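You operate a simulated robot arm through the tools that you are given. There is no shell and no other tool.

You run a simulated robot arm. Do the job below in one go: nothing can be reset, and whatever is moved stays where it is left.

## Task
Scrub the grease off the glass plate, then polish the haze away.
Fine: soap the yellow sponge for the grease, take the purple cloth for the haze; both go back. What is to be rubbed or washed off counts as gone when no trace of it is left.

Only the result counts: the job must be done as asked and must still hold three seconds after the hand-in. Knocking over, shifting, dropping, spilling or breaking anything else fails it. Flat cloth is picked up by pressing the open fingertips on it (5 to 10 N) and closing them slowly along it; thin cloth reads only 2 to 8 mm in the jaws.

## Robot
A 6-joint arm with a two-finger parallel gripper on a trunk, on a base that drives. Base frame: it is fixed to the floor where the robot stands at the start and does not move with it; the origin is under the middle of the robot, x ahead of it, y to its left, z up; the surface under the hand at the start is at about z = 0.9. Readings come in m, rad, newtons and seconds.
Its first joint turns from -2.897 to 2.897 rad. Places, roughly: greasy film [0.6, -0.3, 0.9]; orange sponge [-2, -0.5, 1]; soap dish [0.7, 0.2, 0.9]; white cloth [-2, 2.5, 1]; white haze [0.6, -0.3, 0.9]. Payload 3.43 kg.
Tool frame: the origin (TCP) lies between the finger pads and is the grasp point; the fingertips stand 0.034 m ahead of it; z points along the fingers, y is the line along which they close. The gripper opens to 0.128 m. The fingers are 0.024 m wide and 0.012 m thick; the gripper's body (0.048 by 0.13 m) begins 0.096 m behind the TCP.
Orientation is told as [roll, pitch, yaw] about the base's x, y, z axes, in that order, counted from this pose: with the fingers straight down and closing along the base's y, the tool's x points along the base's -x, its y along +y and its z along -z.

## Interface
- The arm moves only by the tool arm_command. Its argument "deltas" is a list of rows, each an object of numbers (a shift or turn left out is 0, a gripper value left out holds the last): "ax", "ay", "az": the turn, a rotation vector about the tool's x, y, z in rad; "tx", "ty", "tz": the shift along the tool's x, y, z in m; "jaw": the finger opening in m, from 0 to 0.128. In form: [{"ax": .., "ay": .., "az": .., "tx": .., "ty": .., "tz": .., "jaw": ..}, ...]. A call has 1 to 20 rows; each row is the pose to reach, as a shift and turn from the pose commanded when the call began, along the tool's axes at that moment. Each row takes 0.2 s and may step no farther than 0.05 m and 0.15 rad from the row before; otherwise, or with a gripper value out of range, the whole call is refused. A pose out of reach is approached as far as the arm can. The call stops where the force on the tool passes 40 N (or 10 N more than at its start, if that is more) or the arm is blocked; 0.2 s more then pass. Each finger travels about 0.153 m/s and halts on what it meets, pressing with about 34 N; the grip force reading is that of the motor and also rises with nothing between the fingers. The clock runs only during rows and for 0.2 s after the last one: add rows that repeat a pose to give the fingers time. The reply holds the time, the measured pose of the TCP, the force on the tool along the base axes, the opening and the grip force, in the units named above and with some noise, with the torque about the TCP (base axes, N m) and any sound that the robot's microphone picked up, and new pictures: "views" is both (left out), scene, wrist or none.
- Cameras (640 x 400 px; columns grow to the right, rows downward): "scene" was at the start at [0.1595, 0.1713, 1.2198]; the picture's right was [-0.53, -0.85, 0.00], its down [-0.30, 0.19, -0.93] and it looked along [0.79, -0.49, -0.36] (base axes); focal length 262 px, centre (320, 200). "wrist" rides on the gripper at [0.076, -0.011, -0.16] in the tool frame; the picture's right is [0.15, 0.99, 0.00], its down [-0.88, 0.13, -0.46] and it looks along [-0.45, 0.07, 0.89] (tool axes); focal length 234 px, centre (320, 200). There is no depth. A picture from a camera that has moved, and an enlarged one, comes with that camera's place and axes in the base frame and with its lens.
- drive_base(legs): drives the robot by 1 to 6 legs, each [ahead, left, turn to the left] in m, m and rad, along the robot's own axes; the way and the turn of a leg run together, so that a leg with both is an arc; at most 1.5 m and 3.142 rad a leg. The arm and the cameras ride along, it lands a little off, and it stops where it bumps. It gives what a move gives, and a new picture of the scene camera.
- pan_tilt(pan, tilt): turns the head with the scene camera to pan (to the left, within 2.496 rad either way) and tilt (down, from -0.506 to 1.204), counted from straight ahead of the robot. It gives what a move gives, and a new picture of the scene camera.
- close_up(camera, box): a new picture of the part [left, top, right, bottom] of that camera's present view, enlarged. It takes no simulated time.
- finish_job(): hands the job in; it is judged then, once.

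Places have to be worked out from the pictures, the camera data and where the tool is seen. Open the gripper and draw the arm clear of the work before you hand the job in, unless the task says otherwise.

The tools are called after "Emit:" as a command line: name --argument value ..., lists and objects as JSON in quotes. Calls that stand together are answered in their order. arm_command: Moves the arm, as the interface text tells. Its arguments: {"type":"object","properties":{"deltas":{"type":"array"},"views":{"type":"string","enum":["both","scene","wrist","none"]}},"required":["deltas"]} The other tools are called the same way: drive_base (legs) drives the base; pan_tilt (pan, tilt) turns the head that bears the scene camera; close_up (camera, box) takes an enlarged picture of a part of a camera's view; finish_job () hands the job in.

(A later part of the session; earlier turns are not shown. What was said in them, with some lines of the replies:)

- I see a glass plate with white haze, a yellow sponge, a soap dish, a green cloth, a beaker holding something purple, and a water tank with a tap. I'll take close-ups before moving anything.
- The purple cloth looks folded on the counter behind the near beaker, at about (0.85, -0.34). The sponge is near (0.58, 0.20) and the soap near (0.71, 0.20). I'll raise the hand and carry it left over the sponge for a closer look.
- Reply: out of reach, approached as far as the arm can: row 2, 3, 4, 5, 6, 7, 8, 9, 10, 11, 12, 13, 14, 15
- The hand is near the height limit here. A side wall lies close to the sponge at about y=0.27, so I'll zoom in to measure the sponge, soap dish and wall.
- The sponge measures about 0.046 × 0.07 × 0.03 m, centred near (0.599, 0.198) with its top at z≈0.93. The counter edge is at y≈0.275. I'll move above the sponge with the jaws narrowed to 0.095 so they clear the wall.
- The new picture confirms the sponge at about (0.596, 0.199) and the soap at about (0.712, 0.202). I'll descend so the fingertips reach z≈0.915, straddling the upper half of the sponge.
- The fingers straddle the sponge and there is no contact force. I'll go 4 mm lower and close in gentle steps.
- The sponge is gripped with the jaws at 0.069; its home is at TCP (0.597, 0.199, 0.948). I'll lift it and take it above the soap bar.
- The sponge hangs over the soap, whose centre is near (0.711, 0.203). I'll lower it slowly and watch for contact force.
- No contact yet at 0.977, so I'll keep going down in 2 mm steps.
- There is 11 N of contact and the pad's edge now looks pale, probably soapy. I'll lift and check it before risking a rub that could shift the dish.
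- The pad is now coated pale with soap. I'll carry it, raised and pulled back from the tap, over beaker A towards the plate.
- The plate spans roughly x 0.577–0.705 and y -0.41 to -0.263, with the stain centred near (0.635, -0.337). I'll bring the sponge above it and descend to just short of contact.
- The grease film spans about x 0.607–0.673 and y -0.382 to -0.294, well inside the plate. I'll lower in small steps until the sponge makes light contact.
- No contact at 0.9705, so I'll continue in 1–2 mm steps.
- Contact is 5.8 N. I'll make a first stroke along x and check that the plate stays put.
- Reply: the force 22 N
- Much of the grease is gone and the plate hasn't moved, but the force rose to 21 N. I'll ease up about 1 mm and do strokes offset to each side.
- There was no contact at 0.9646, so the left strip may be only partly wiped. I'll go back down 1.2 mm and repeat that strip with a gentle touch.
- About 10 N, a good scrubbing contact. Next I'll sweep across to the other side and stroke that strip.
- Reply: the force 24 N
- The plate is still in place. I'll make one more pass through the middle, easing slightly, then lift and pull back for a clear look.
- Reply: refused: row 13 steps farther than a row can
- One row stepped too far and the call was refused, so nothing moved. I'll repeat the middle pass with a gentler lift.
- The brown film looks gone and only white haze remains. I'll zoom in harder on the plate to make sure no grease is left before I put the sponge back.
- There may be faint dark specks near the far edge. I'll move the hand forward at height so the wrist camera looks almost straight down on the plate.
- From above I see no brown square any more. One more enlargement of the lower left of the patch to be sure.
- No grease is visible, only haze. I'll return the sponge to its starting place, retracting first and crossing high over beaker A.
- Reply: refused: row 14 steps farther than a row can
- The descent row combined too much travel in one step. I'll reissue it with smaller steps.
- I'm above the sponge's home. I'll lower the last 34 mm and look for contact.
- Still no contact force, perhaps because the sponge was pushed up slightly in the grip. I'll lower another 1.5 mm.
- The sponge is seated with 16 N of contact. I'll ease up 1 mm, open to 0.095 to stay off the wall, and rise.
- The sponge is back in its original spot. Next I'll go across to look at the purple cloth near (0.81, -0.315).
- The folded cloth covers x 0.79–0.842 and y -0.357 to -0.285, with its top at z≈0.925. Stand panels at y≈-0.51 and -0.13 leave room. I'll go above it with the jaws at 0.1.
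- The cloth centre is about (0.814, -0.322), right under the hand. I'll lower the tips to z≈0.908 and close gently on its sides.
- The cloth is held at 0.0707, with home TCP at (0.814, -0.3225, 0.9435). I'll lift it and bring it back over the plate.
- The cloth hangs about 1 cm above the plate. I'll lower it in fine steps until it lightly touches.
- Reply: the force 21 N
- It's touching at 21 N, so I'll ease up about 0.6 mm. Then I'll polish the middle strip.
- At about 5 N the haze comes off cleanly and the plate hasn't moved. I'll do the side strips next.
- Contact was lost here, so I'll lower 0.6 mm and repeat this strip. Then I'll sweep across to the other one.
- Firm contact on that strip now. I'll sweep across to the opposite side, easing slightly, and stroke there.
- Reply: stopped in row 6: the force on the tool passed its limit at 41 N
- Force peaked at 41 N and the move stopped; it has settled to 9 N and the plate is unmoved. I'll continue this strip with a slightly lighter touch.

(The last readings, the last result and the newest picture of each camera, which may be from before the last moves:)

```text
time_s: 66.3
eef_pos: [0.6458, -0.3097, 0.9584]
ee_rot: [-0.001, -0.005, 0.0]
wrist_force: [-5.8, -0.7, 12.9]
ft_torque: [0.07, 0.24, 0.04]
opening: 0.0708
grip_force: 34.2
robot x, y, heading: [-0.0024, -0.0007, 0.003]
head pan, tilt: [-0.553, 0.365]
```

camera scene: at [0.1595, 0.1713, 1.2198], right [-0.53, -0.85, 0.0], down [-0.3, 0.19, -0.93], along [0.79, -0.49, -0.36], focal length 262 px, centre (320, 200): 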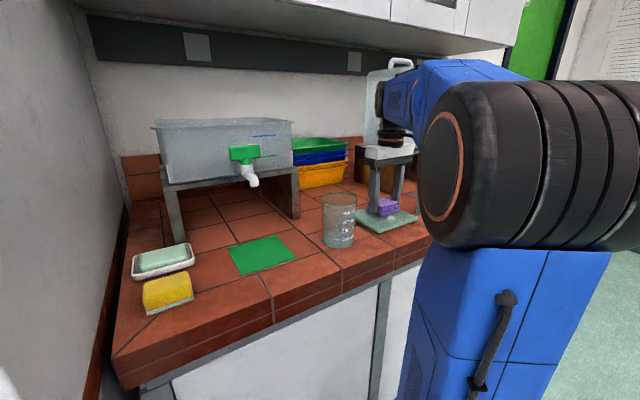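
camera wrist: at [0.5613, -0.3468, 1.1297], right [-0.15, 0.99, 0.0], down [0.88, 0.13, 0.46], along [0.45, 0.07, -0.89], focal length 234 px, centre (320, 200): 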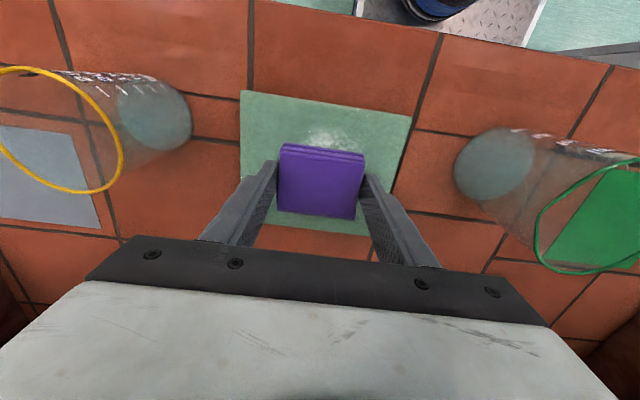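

Good contact on that strip. I'll make one last middle pass, then lift and move forward to look at the plate from above.

Emit:
arm_command --deltas '[{"tz": -0.0003, "ty": -0.013}, {"tz": -0.0003, "ty": -0.027}, {"tz": -0.0003, "ty": -0.027, "tx": -0.012}, {"tz": -0.0003, "ty": -0.027, "tx": -0.026}, {"tz": -0.0003, "ty": -0.027, "tx": -0.012}, {"tz": -0.0003, "ty": -0.027, "tx": 0.0}, {"tz": -0.0003, "ty": -0.027, "tx": 0.014}, {"tz": -0.0003, "ty": -0.027, "tx": 0.028}, {"tz": -0.0003, "ty": -0.027, "tx": 0.038}, {"tz": -0.0003, "ty": -0.027, "tx": 0.02}, {"tz": -0.0003, "ty": -0.027, "tx": 0.005}, {"tz": -0.03, "ty": -0.027, "tx": 0.0}, {"tz": -0.07, "ty": -0.027, "tx": 0.0}, {"tz": -0.1, "ty": -0.027, "tx": -0.03}, {"tz": -0.13, "ty": -0.027, "tx": -0.06}, {"tz": -0.14, "ty": -0.027, "tx": -0.1}, {"tz": -0.14, "ty": -0.027, "tx": -0.1}]'

Emit:
close_up --camera "wrist" --box '[250, 10, 410, 140]'

Emit:
close_up --camera "scene" --box '[350, 170, 430, 240]'

```text
time_s: 69.9
eef_pos: [0.7476, -0.3392, 1.097]
ee_rot: [-0.002, -0.004, -0.002]
wrist_force: [-0.5, -0.2, -1.2]
ft_torque: [-0.01, 0.06, -0.01]
opening: 0.0706
grip_force: 34.2
robot x, y, heading: [0.0015, 0.0022, -0.001]
head pan, tilt: [-0.553, 0.365]
camera scene: at [0.1596, 0.1715, 1.2198], right [-0.53, -0.85, 0.0], down [-0.3, 0.19, -0.93], along [0.79, -0.49, -0.36], focal length 262 px, centre (320, 200)
camera wrist: at [0.6688, -0.3495, 1.258], right [-0.15, 0.99, 0.0], down [0.88, 0.13, 0.46], along [0.45, 0.07, -0.89], focal length 234 px, centre (320, 200)
```

scene: 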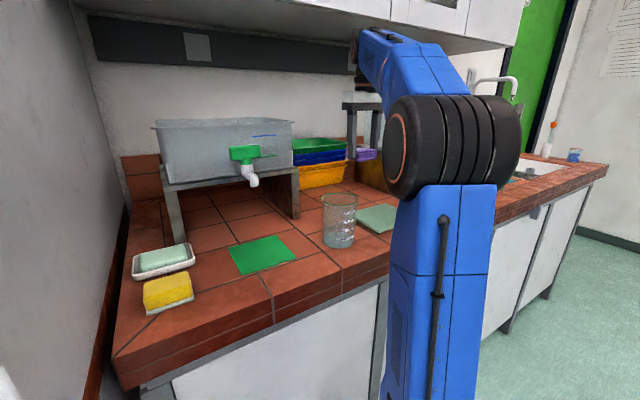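
wrist: 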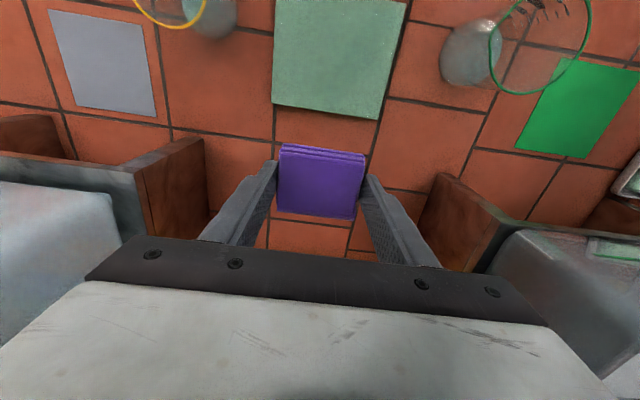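

```text
3.08 times, centred on (330, 75) of wrist
camera zoom: at [0.6688, -0.3495, 1.258], right [-0.15, 0.99, 0.0], down [0.88, 0.13, 0.46], along [0.45, 0.07, -0.89], focal length 720 px, centre (289, 585)
```

zoom: 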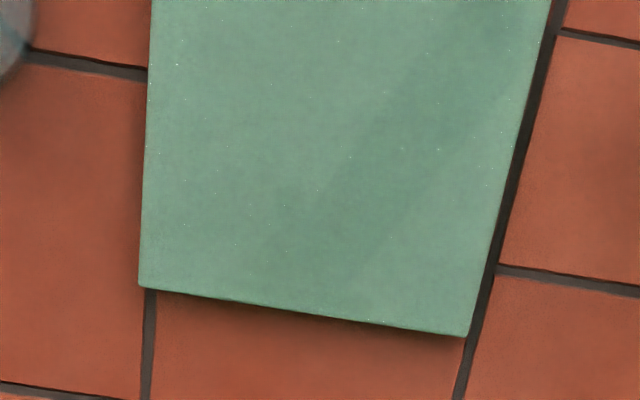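

```text
5.71 times, centred on (390, 205) of scene
camera zoom: at [0.1596, 0.1715, 1.2198], right [-0.53, -0.85, 0.0], down [-0.3, 0.19, -0.93], along [0.79, -0.49, -0.36], focal length 1500 px, centre (-80, 171)
```

zoom: 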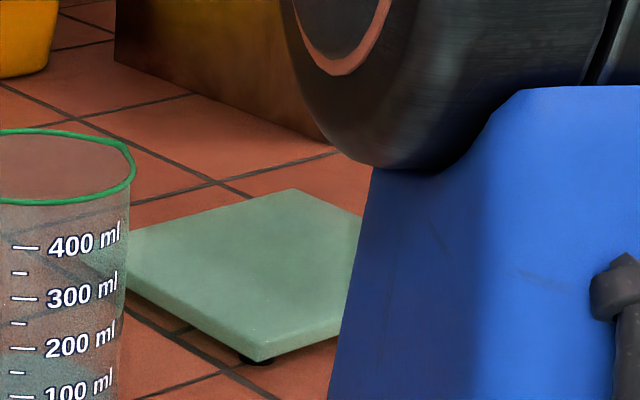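

The plate looks clean. I'll enlarge both halves to check for faint remains while I still hold the cloth.

Emit:
close_up --camera "wrist" --box '[270, 0, 410, 65]'

Emit:
close_up --camera "wrist" --box '[270, 50, 390, 125]'

Emit:
close_up --camera "scene" --box '[360, 188, 410, 222]'

```text
4.57 times, centred on (340, 32) of wrist
camera zoom: at [0.6688, -0.3495, 1.258], right [-0.15, 0.99, 0.0], down [0.88, 0.13, 0.46], along [0.45, 0.07, -0.89], focal length 1070 px, centre (229, 966)
```

zoom: 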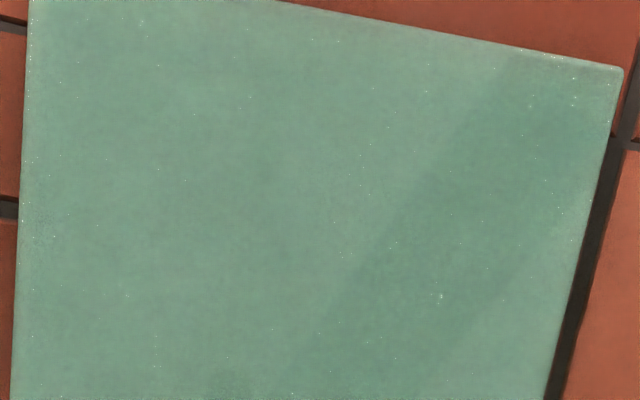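

```text
5.33 times, centred on (330, 88) of wrist
camera zoom: at [0.6688, -0.3495, 1.258], right [-0.15, 0.99, 0.0], down [0.88, 0.13, 0.46], along [0.45, 0.07, -0.89], focal length 1249 px, centre (267, 800)
```

zoom: 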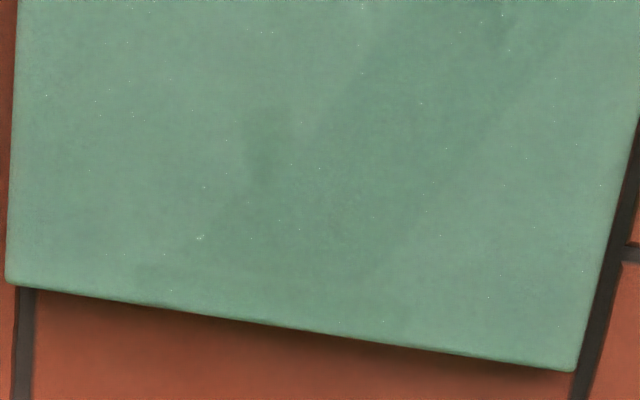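

```text
11.76 times, centred on (385, 205) of scene
camera zoom: at [0.1596, 0.1715, 1.2198], right [-0.53, -0.85, 0.0], down [-0.3, 0.19, -0.93], along [0.79, -0.49, -0.36], focal length 3087 px, centre (-445, 141)
```

zoom: 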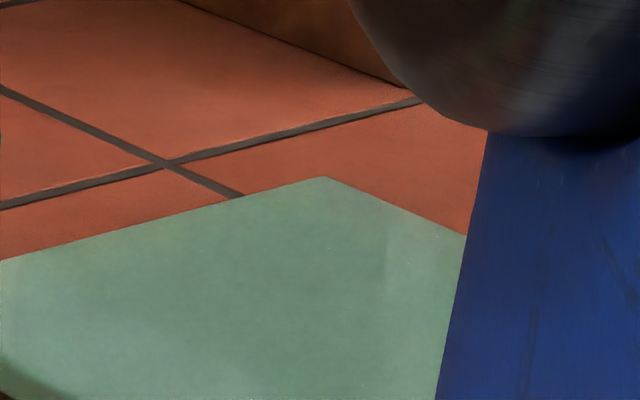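

The plate is clean; the faint diagonal tone is probably the arm's shadow. I'll carry the cloth back to its starting place.

Emit:
arm_command --deltas '[{"tx": -0.035, "ty": 0.008}, {"tx": -0.066, "ty": 0.0165}, {"tx": -0.066, "ty": 0.0165, "tz": 0.04}, {"tx": -0.066, "ty": 0.0165, "tz": 0.08}, {"tx": -0.066, "ty": 0.0165, "tz": 0.12}, {"tx": -0.066, "ty": 0.0165, "tz": 0.142}, {"tx": -0.066, "ty": 0.0165, "tz": 0.148}, {"tx": -0.066, "ty": 0.0165, "tz": 0.148}]'

Emit:
close_up --camera "wrist" --box '[240, 110, 400, 230]'

```text
time_s: 71.7
eef_pos: [0.8119, -0.3213, 0.9498]
ee_rot: [0.0, -0.004, 0.0]
wrist_force: [0.1, -0.1, 0.1]
ft_torque: [-0.01, 0.01, 0.03]
opening: 0.0709
grip_force: 33.9
robot x, y, heading: [-0.0007, 0.0017, -0.002]
head pan, tilt: [-0.553, 0.365]
camera scene: at [0.1597, 0.1715, 1.2198], right [-0.53, -0.85, 0.0], down [-0.3, 0.19, -0.93], along [0.79, -0.49, -0.36], focal length 262 px, centre (320, 200)
camera wrist: at [0.7333, -0.331, 1.11], right [-0.15, 0.99, 0.0], down [0.88, 0.13, 0.46], along [0.45, 0.07, -0.89], focal length 234 px, centre (320, 200)
```

scene: 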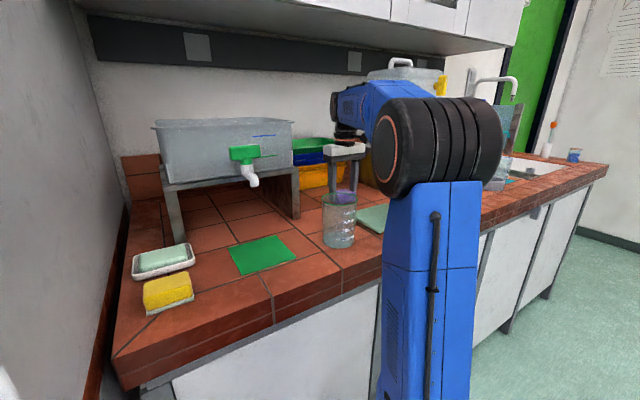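
wrist: 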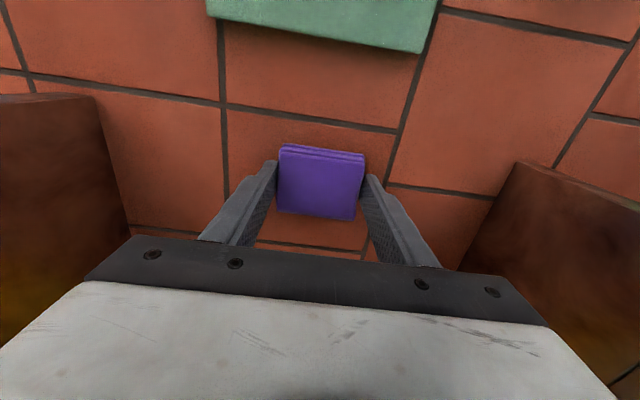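

```text
3.33 times, centred on (320, 170) of wrist
camera zoom: at [0.7333, -0.331, 1.11], right [-0.15, 0.99, 0.0], down [0.88, 0.13, 0.46], along [0.45, 0.07, -0.89], focal length 781 px, centre (320, 300)
```

zoom: 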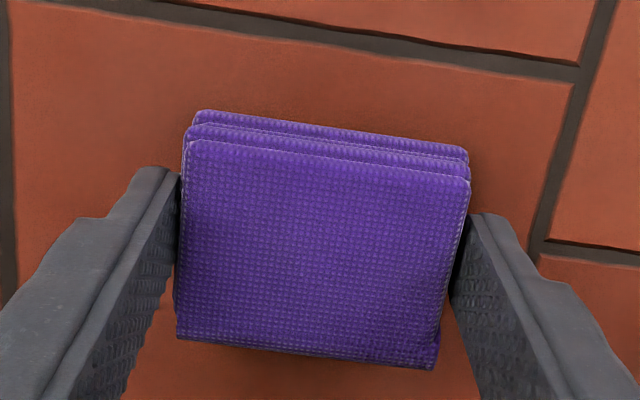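

It's about 6 mm above its resting height. I'll lower it in small steps.

Emit:
arm_command --deltas '[{"tx": -0.002, "ty": -0.001, "tz": 0.003}, {"tx": -0.002, "ty": -0.001, "tz": 0.005}, {"tx": -0.002, "ty": -0.001, "tz": 0.0062}, {"tx": -0.002, "ty": -0.001, "tz": 0.0062}]' --views "none"

```text
time_s: 72.7
eef_pos: [0.8152, -0.3224, 0.9429]
ee_rot: [0.001, -0.003, -0.001]
wrist_force: [0.4, -0.6, -0.7]
ft_torque: [-0.02, 0.02, -0.01]
opening: 0.0707
grip_force: 34.2
robot x, y, heading: [-0.0042, 0.0004, -0.001]
head pan, tilt: [-0.553, 0.365]
```

Emit:
arm_command --deltas '[{"tz": 0.0008}, {"tz": 0.0014}, {"tz": 0.0014}]' --views "none"

```text
time_s: 73.5
eef_pos: [0.8149, -0.3206, 0.9427]
ee_rot: [0.0, -0.003, -0.001]
wrist_force: [-0.3, -0.8, -0.1]
ft_torque: [0.01, 0.01, 0.04]
opening: 0.0707
grip_force: 34.0
robot x, y, heading: [-0.0013, 0.0019, -0.001]
head pan, tilt: [-0.553, 0.365]
```

Emit:
arm_command --deltas '[{"tz": 0.0006}, {"tz": 0.0012}, {"tz": 0.0012}]' --views "none"

```text
time_s: 74.3
eef_pos: [0.8141, -0.3211, 0.9419]
ee_rot: [0.0, -0.004, 0.0]
wrist_force: [0.4, 0.1, -0.5]
ft_torque: [0.02, 0.0, 0.0]
opening: 0.0708
grip_force: 33.9
robot x, y, heading: [0.0023, -0.0013, 0.002]
head pan, tilt: [-0.553, 0.365]
```

Still no contact; the cloth has likely slid up a little in the grip. I'll keep going in small steps.

Emit:
arm_command --deltas '[{"tz": 0.0006}, {"tz": 0.0012}, {"tz": 0.0012}]' --views "none"

```text
time_s: 75.1
eef_pos: [0.8139, -0.3208, 0.9418]
ee_rot: [-0.002, -0.005, -0.001]
wrist_force: [4.4, -1.1, 19.3]
ft_torque: [0.06, -0.11, 0.01]
opening: 0.0706
grip_force: 34.0
robot x, y, heading: [-0.002, -0.0001, 0.002]
head pan, tilt: [-0.553, 0.365]
```

The cloth is seated at 19 N. I'll ease up 1 mm, release, rise straight up and back away.

Emit:
arm_command --deltas '[{"tz": -0.001, "jaw": 0.073}, {"tz": -0.001, "jaw": 0.085}, {"tz": -0.001, "jaw": 0.1}, {"tz": -0.001, "jaw": 0.1}, {"tz": -0.03}, {"tz": -0.07}, {"tz": -0.11}, {"tz": -0.15}, {"tz": -0.155, "tx": 0.04}, {"tz": -0.16, "tx": 0.08}, {"tz": -0.16, "tx": 0.11}, {"tz": -0.16, "tx": 0.11}]'

Emit:
close_up --camera "wrist" --box '[240, 20, 400, 240]'

Emit:
close_up --camera "wrist" --box '[245, 20, 385, 150]'

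```text
time_s: 77.7
eef_pos: [0.704, -0.3184, 1.1]
ee_rot: [0.0, -0.004, -0.001]
wrist_force: [0.6, 0.5, -0.1]
ft_torque: [-0.02, 0.02, 0.03]
opening: 0.0997
grip_force: 0.1
robot x, y, heading: [-0.0001, -0.0026, -0.0]
head pan, tilt: [-0.553, 0.365]
camera scene: at [0.1598, 0.1715, 1.2198], right [-0.53, -0.85, 0.0], down [-0.3, 0.19, -0.93], along [0.79, -0.49, -0.36], focal length 262 px, centre (320, 200)
camera wrist: at [0.6256, -0.3291, 1.2601], right [-0.15, 0.99, 0.0], down [0.88, 0.13, 0.46], along [0.45, 0.07, -0.89], focal length 234 px, centre (320, 200)
```

scene: 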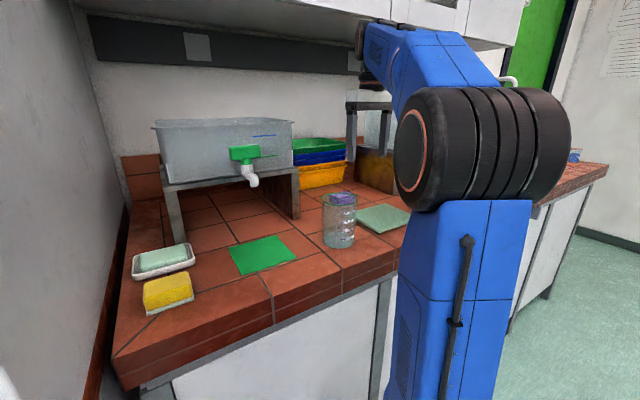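
wrist: 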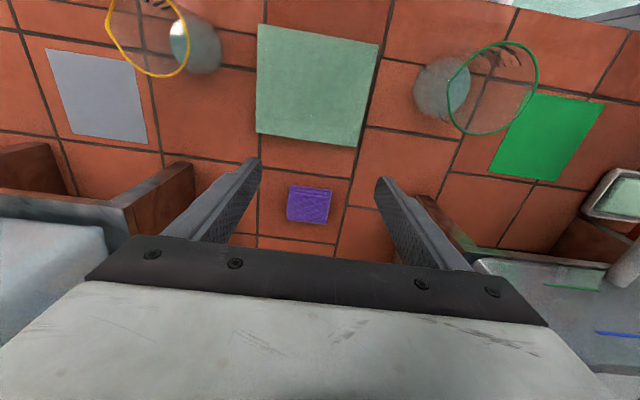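

```text
1.82 times, centred on (320, 130) of wrist
camera zoom: at [0.6256, -0.3291, 1.2601], right [-0.15, 0.99, 0.0], down [0.88, 0.13, 0.46], along [0.45, 0.07, -0.89], focal length 426 px, centre (320, 327)
```

zoom: 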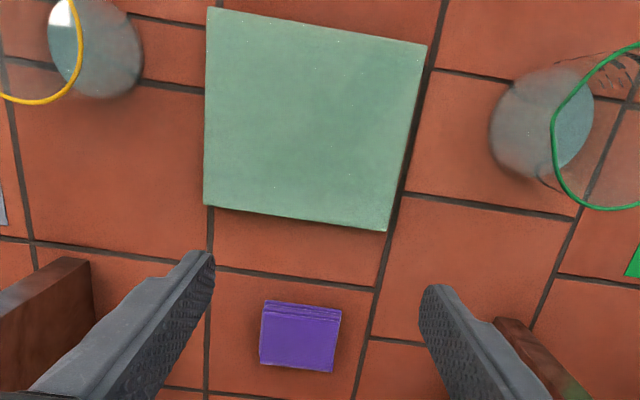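

```text
3.08 times, centred on (315, 85) of wrist
camera zoom: at [0.6256, -0.3291, 1.2601], right [-0.15, 0.99, 0.0], down [0.88, 0.13, 0.46], along [0.45, 0.07, -0.89], focal length 720 px, centre (335, 554)
```

zoom: 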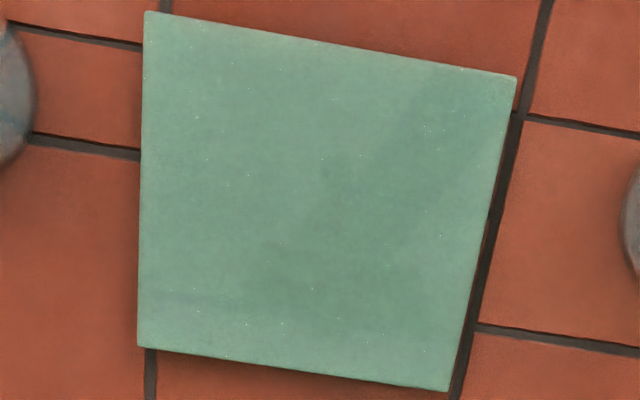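

Plate, cloth and beakers all look right. I'll withdraw the hand towards its starting pose and check the plate from another angle to rule out faint traces.

Emit:
arm_command --deltas '[{"tx": 0.04, "tz": -0.01}, {"tx": 0.08, "tz": -0.02, "ty": -0.01}, {"tx": 0.12, "tz": -0.02, "ty": -0.03}, {"tx": 0.15, "tz": -0.02, "ty": -0.06}, {"tx": 0.17, "tz": -0.02, "ty": -0.09}, {"tx": 0.17, "tz": -0.02, "ty": -0.106, "jaw": 0.128}, {"tx": 0.17, "tz": -0.02, "ty": -0.106, "jaw": 0.128}]'

Emit:
close_up --camera "wrist" --box '[300, 140, 430, 250]'

Emit:
close_up --camera "scene" --box '[350, 185, 425, 240]'

Emit:
close_up --camera "scene" --box '[110, 220, 350, 330]'

```text
time_s: 79.3
eef_pos: [0.5331, -0.4259, 1.1189]
ee_rot: [-0.001, -0.004, 0.002]
wrist_force: [0.1, 0.3, 0.2]
ft_torque: [0.01, 0.0, -0.03]
opening: 0.1281
grip_force: 0.1
robot x, y, heading: [0.0004, -0.0017, 0.0]
head pan, tilt: [-0.553, 0.365]
camera scene: at [0.1596, 0.1715, 1.2198], right [-0.53, -0.85, 0.0], down [-0.3, 0.19, -0.93], along [0.79, -0.49, -0.36], focal length 262 px, centre (320, 200)
camera wrist: at [0.4533, -0.4369, 1.2789], right [-0.15, 0.99, 0.0], down [0.88, 0.13, 0.46], along [0.45, 0.07, -0.89], focal length 234 px, centre (320, 200)
```

scene: 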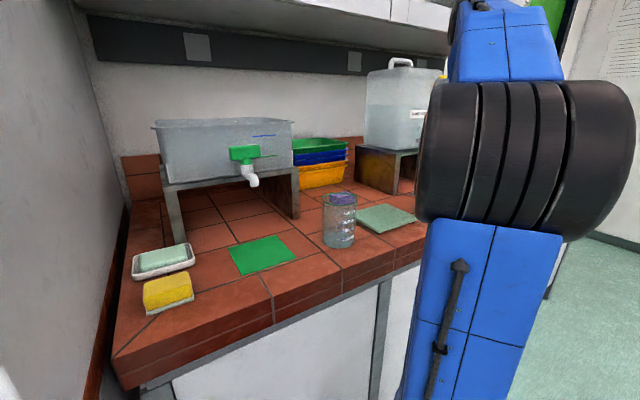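
wrist: 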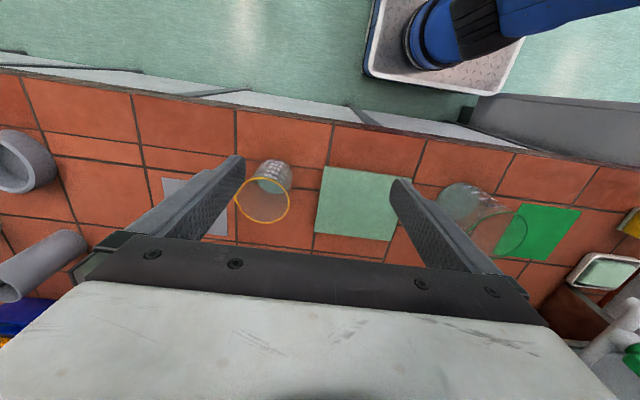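

```text
3.64 times, centred on (365, 195) of wrist
camera zoom: at [0.4533, -0.4369, 1.2789], right [-0.15, 0.99, 0.0], down [0.88, 0.13, 0.46], along [0.45, 0.07, -0.89], focal length 852 px, centre (156, 218)
```

zoom: 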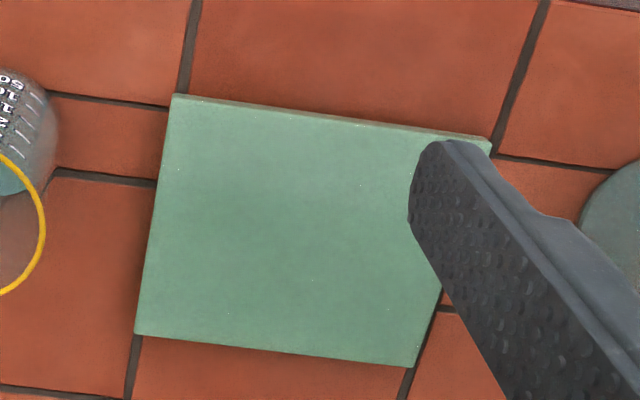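

```text
7.27 times, centred on (388, 212) of scene
camera zoom: at [0.1596, 0.1715, 1.2198], right [-0.53, -0.85, 0.0], down [-0.3, 0.19, -0.93], along [0.79, -0.49, -0.36], focal length 1908 px, centre (-171, 109)
```

zoom: 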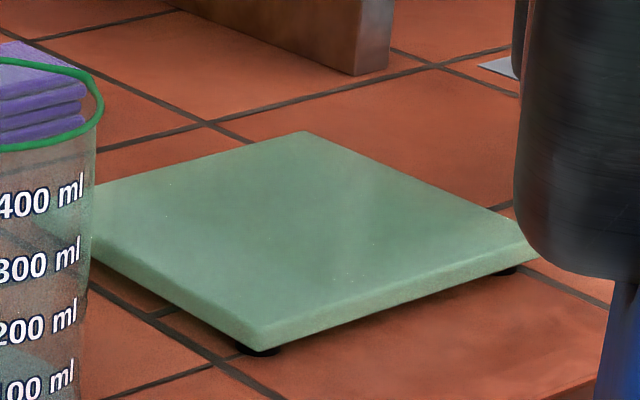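

```text
2.67 times, centred on (230, 275) of scene
camera zoom: at [0.1596, 0.1715, 1.2198], right [-0.53, -0.85, 0.0], down [-0.3, 0.19, -0.93], along [0.79, -0.49, -0.36], focal length 700 px, centre (560, 0)
```

zoom: 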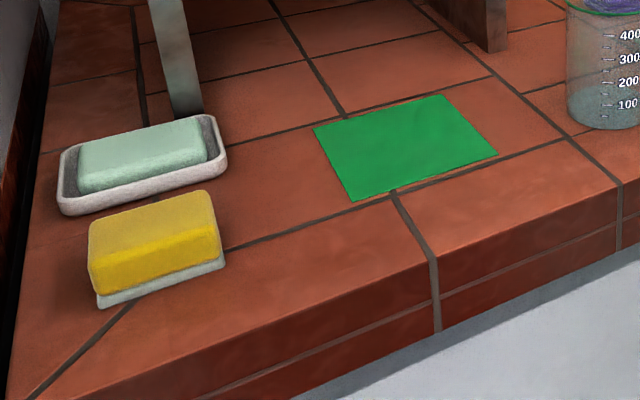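

The plate is evenly clear from every angle and hasn't moved. The sponge and cloth are back in their places, and the gripper is open and clear of the work, so I'll hand the job in.

Emit:
finish_job

```text
The job is handed in.
```

I scrubbed the grease off the glass plate with the soaped yellow sponge, then polished the haze away with the folded purple cloth. In the final close-ups from several angles I could see no trace of either.

- **Put back:** the sponge and the cloth are where they started, to within a few millimetres. The sponge still has soap on its pad.
- **Everything else:** the plate, beakers and soap dish look unmoved in the pictures.
- **Force:** during the polishing, the push on the tool briefly reached 41 N and the arm stopped itself. The plate showed no shift or damage, and I finished that strip with a lighter touch.

The gripper is open and back at its starting position, clear of the plate. The job is handed in; no verdict came back with it.
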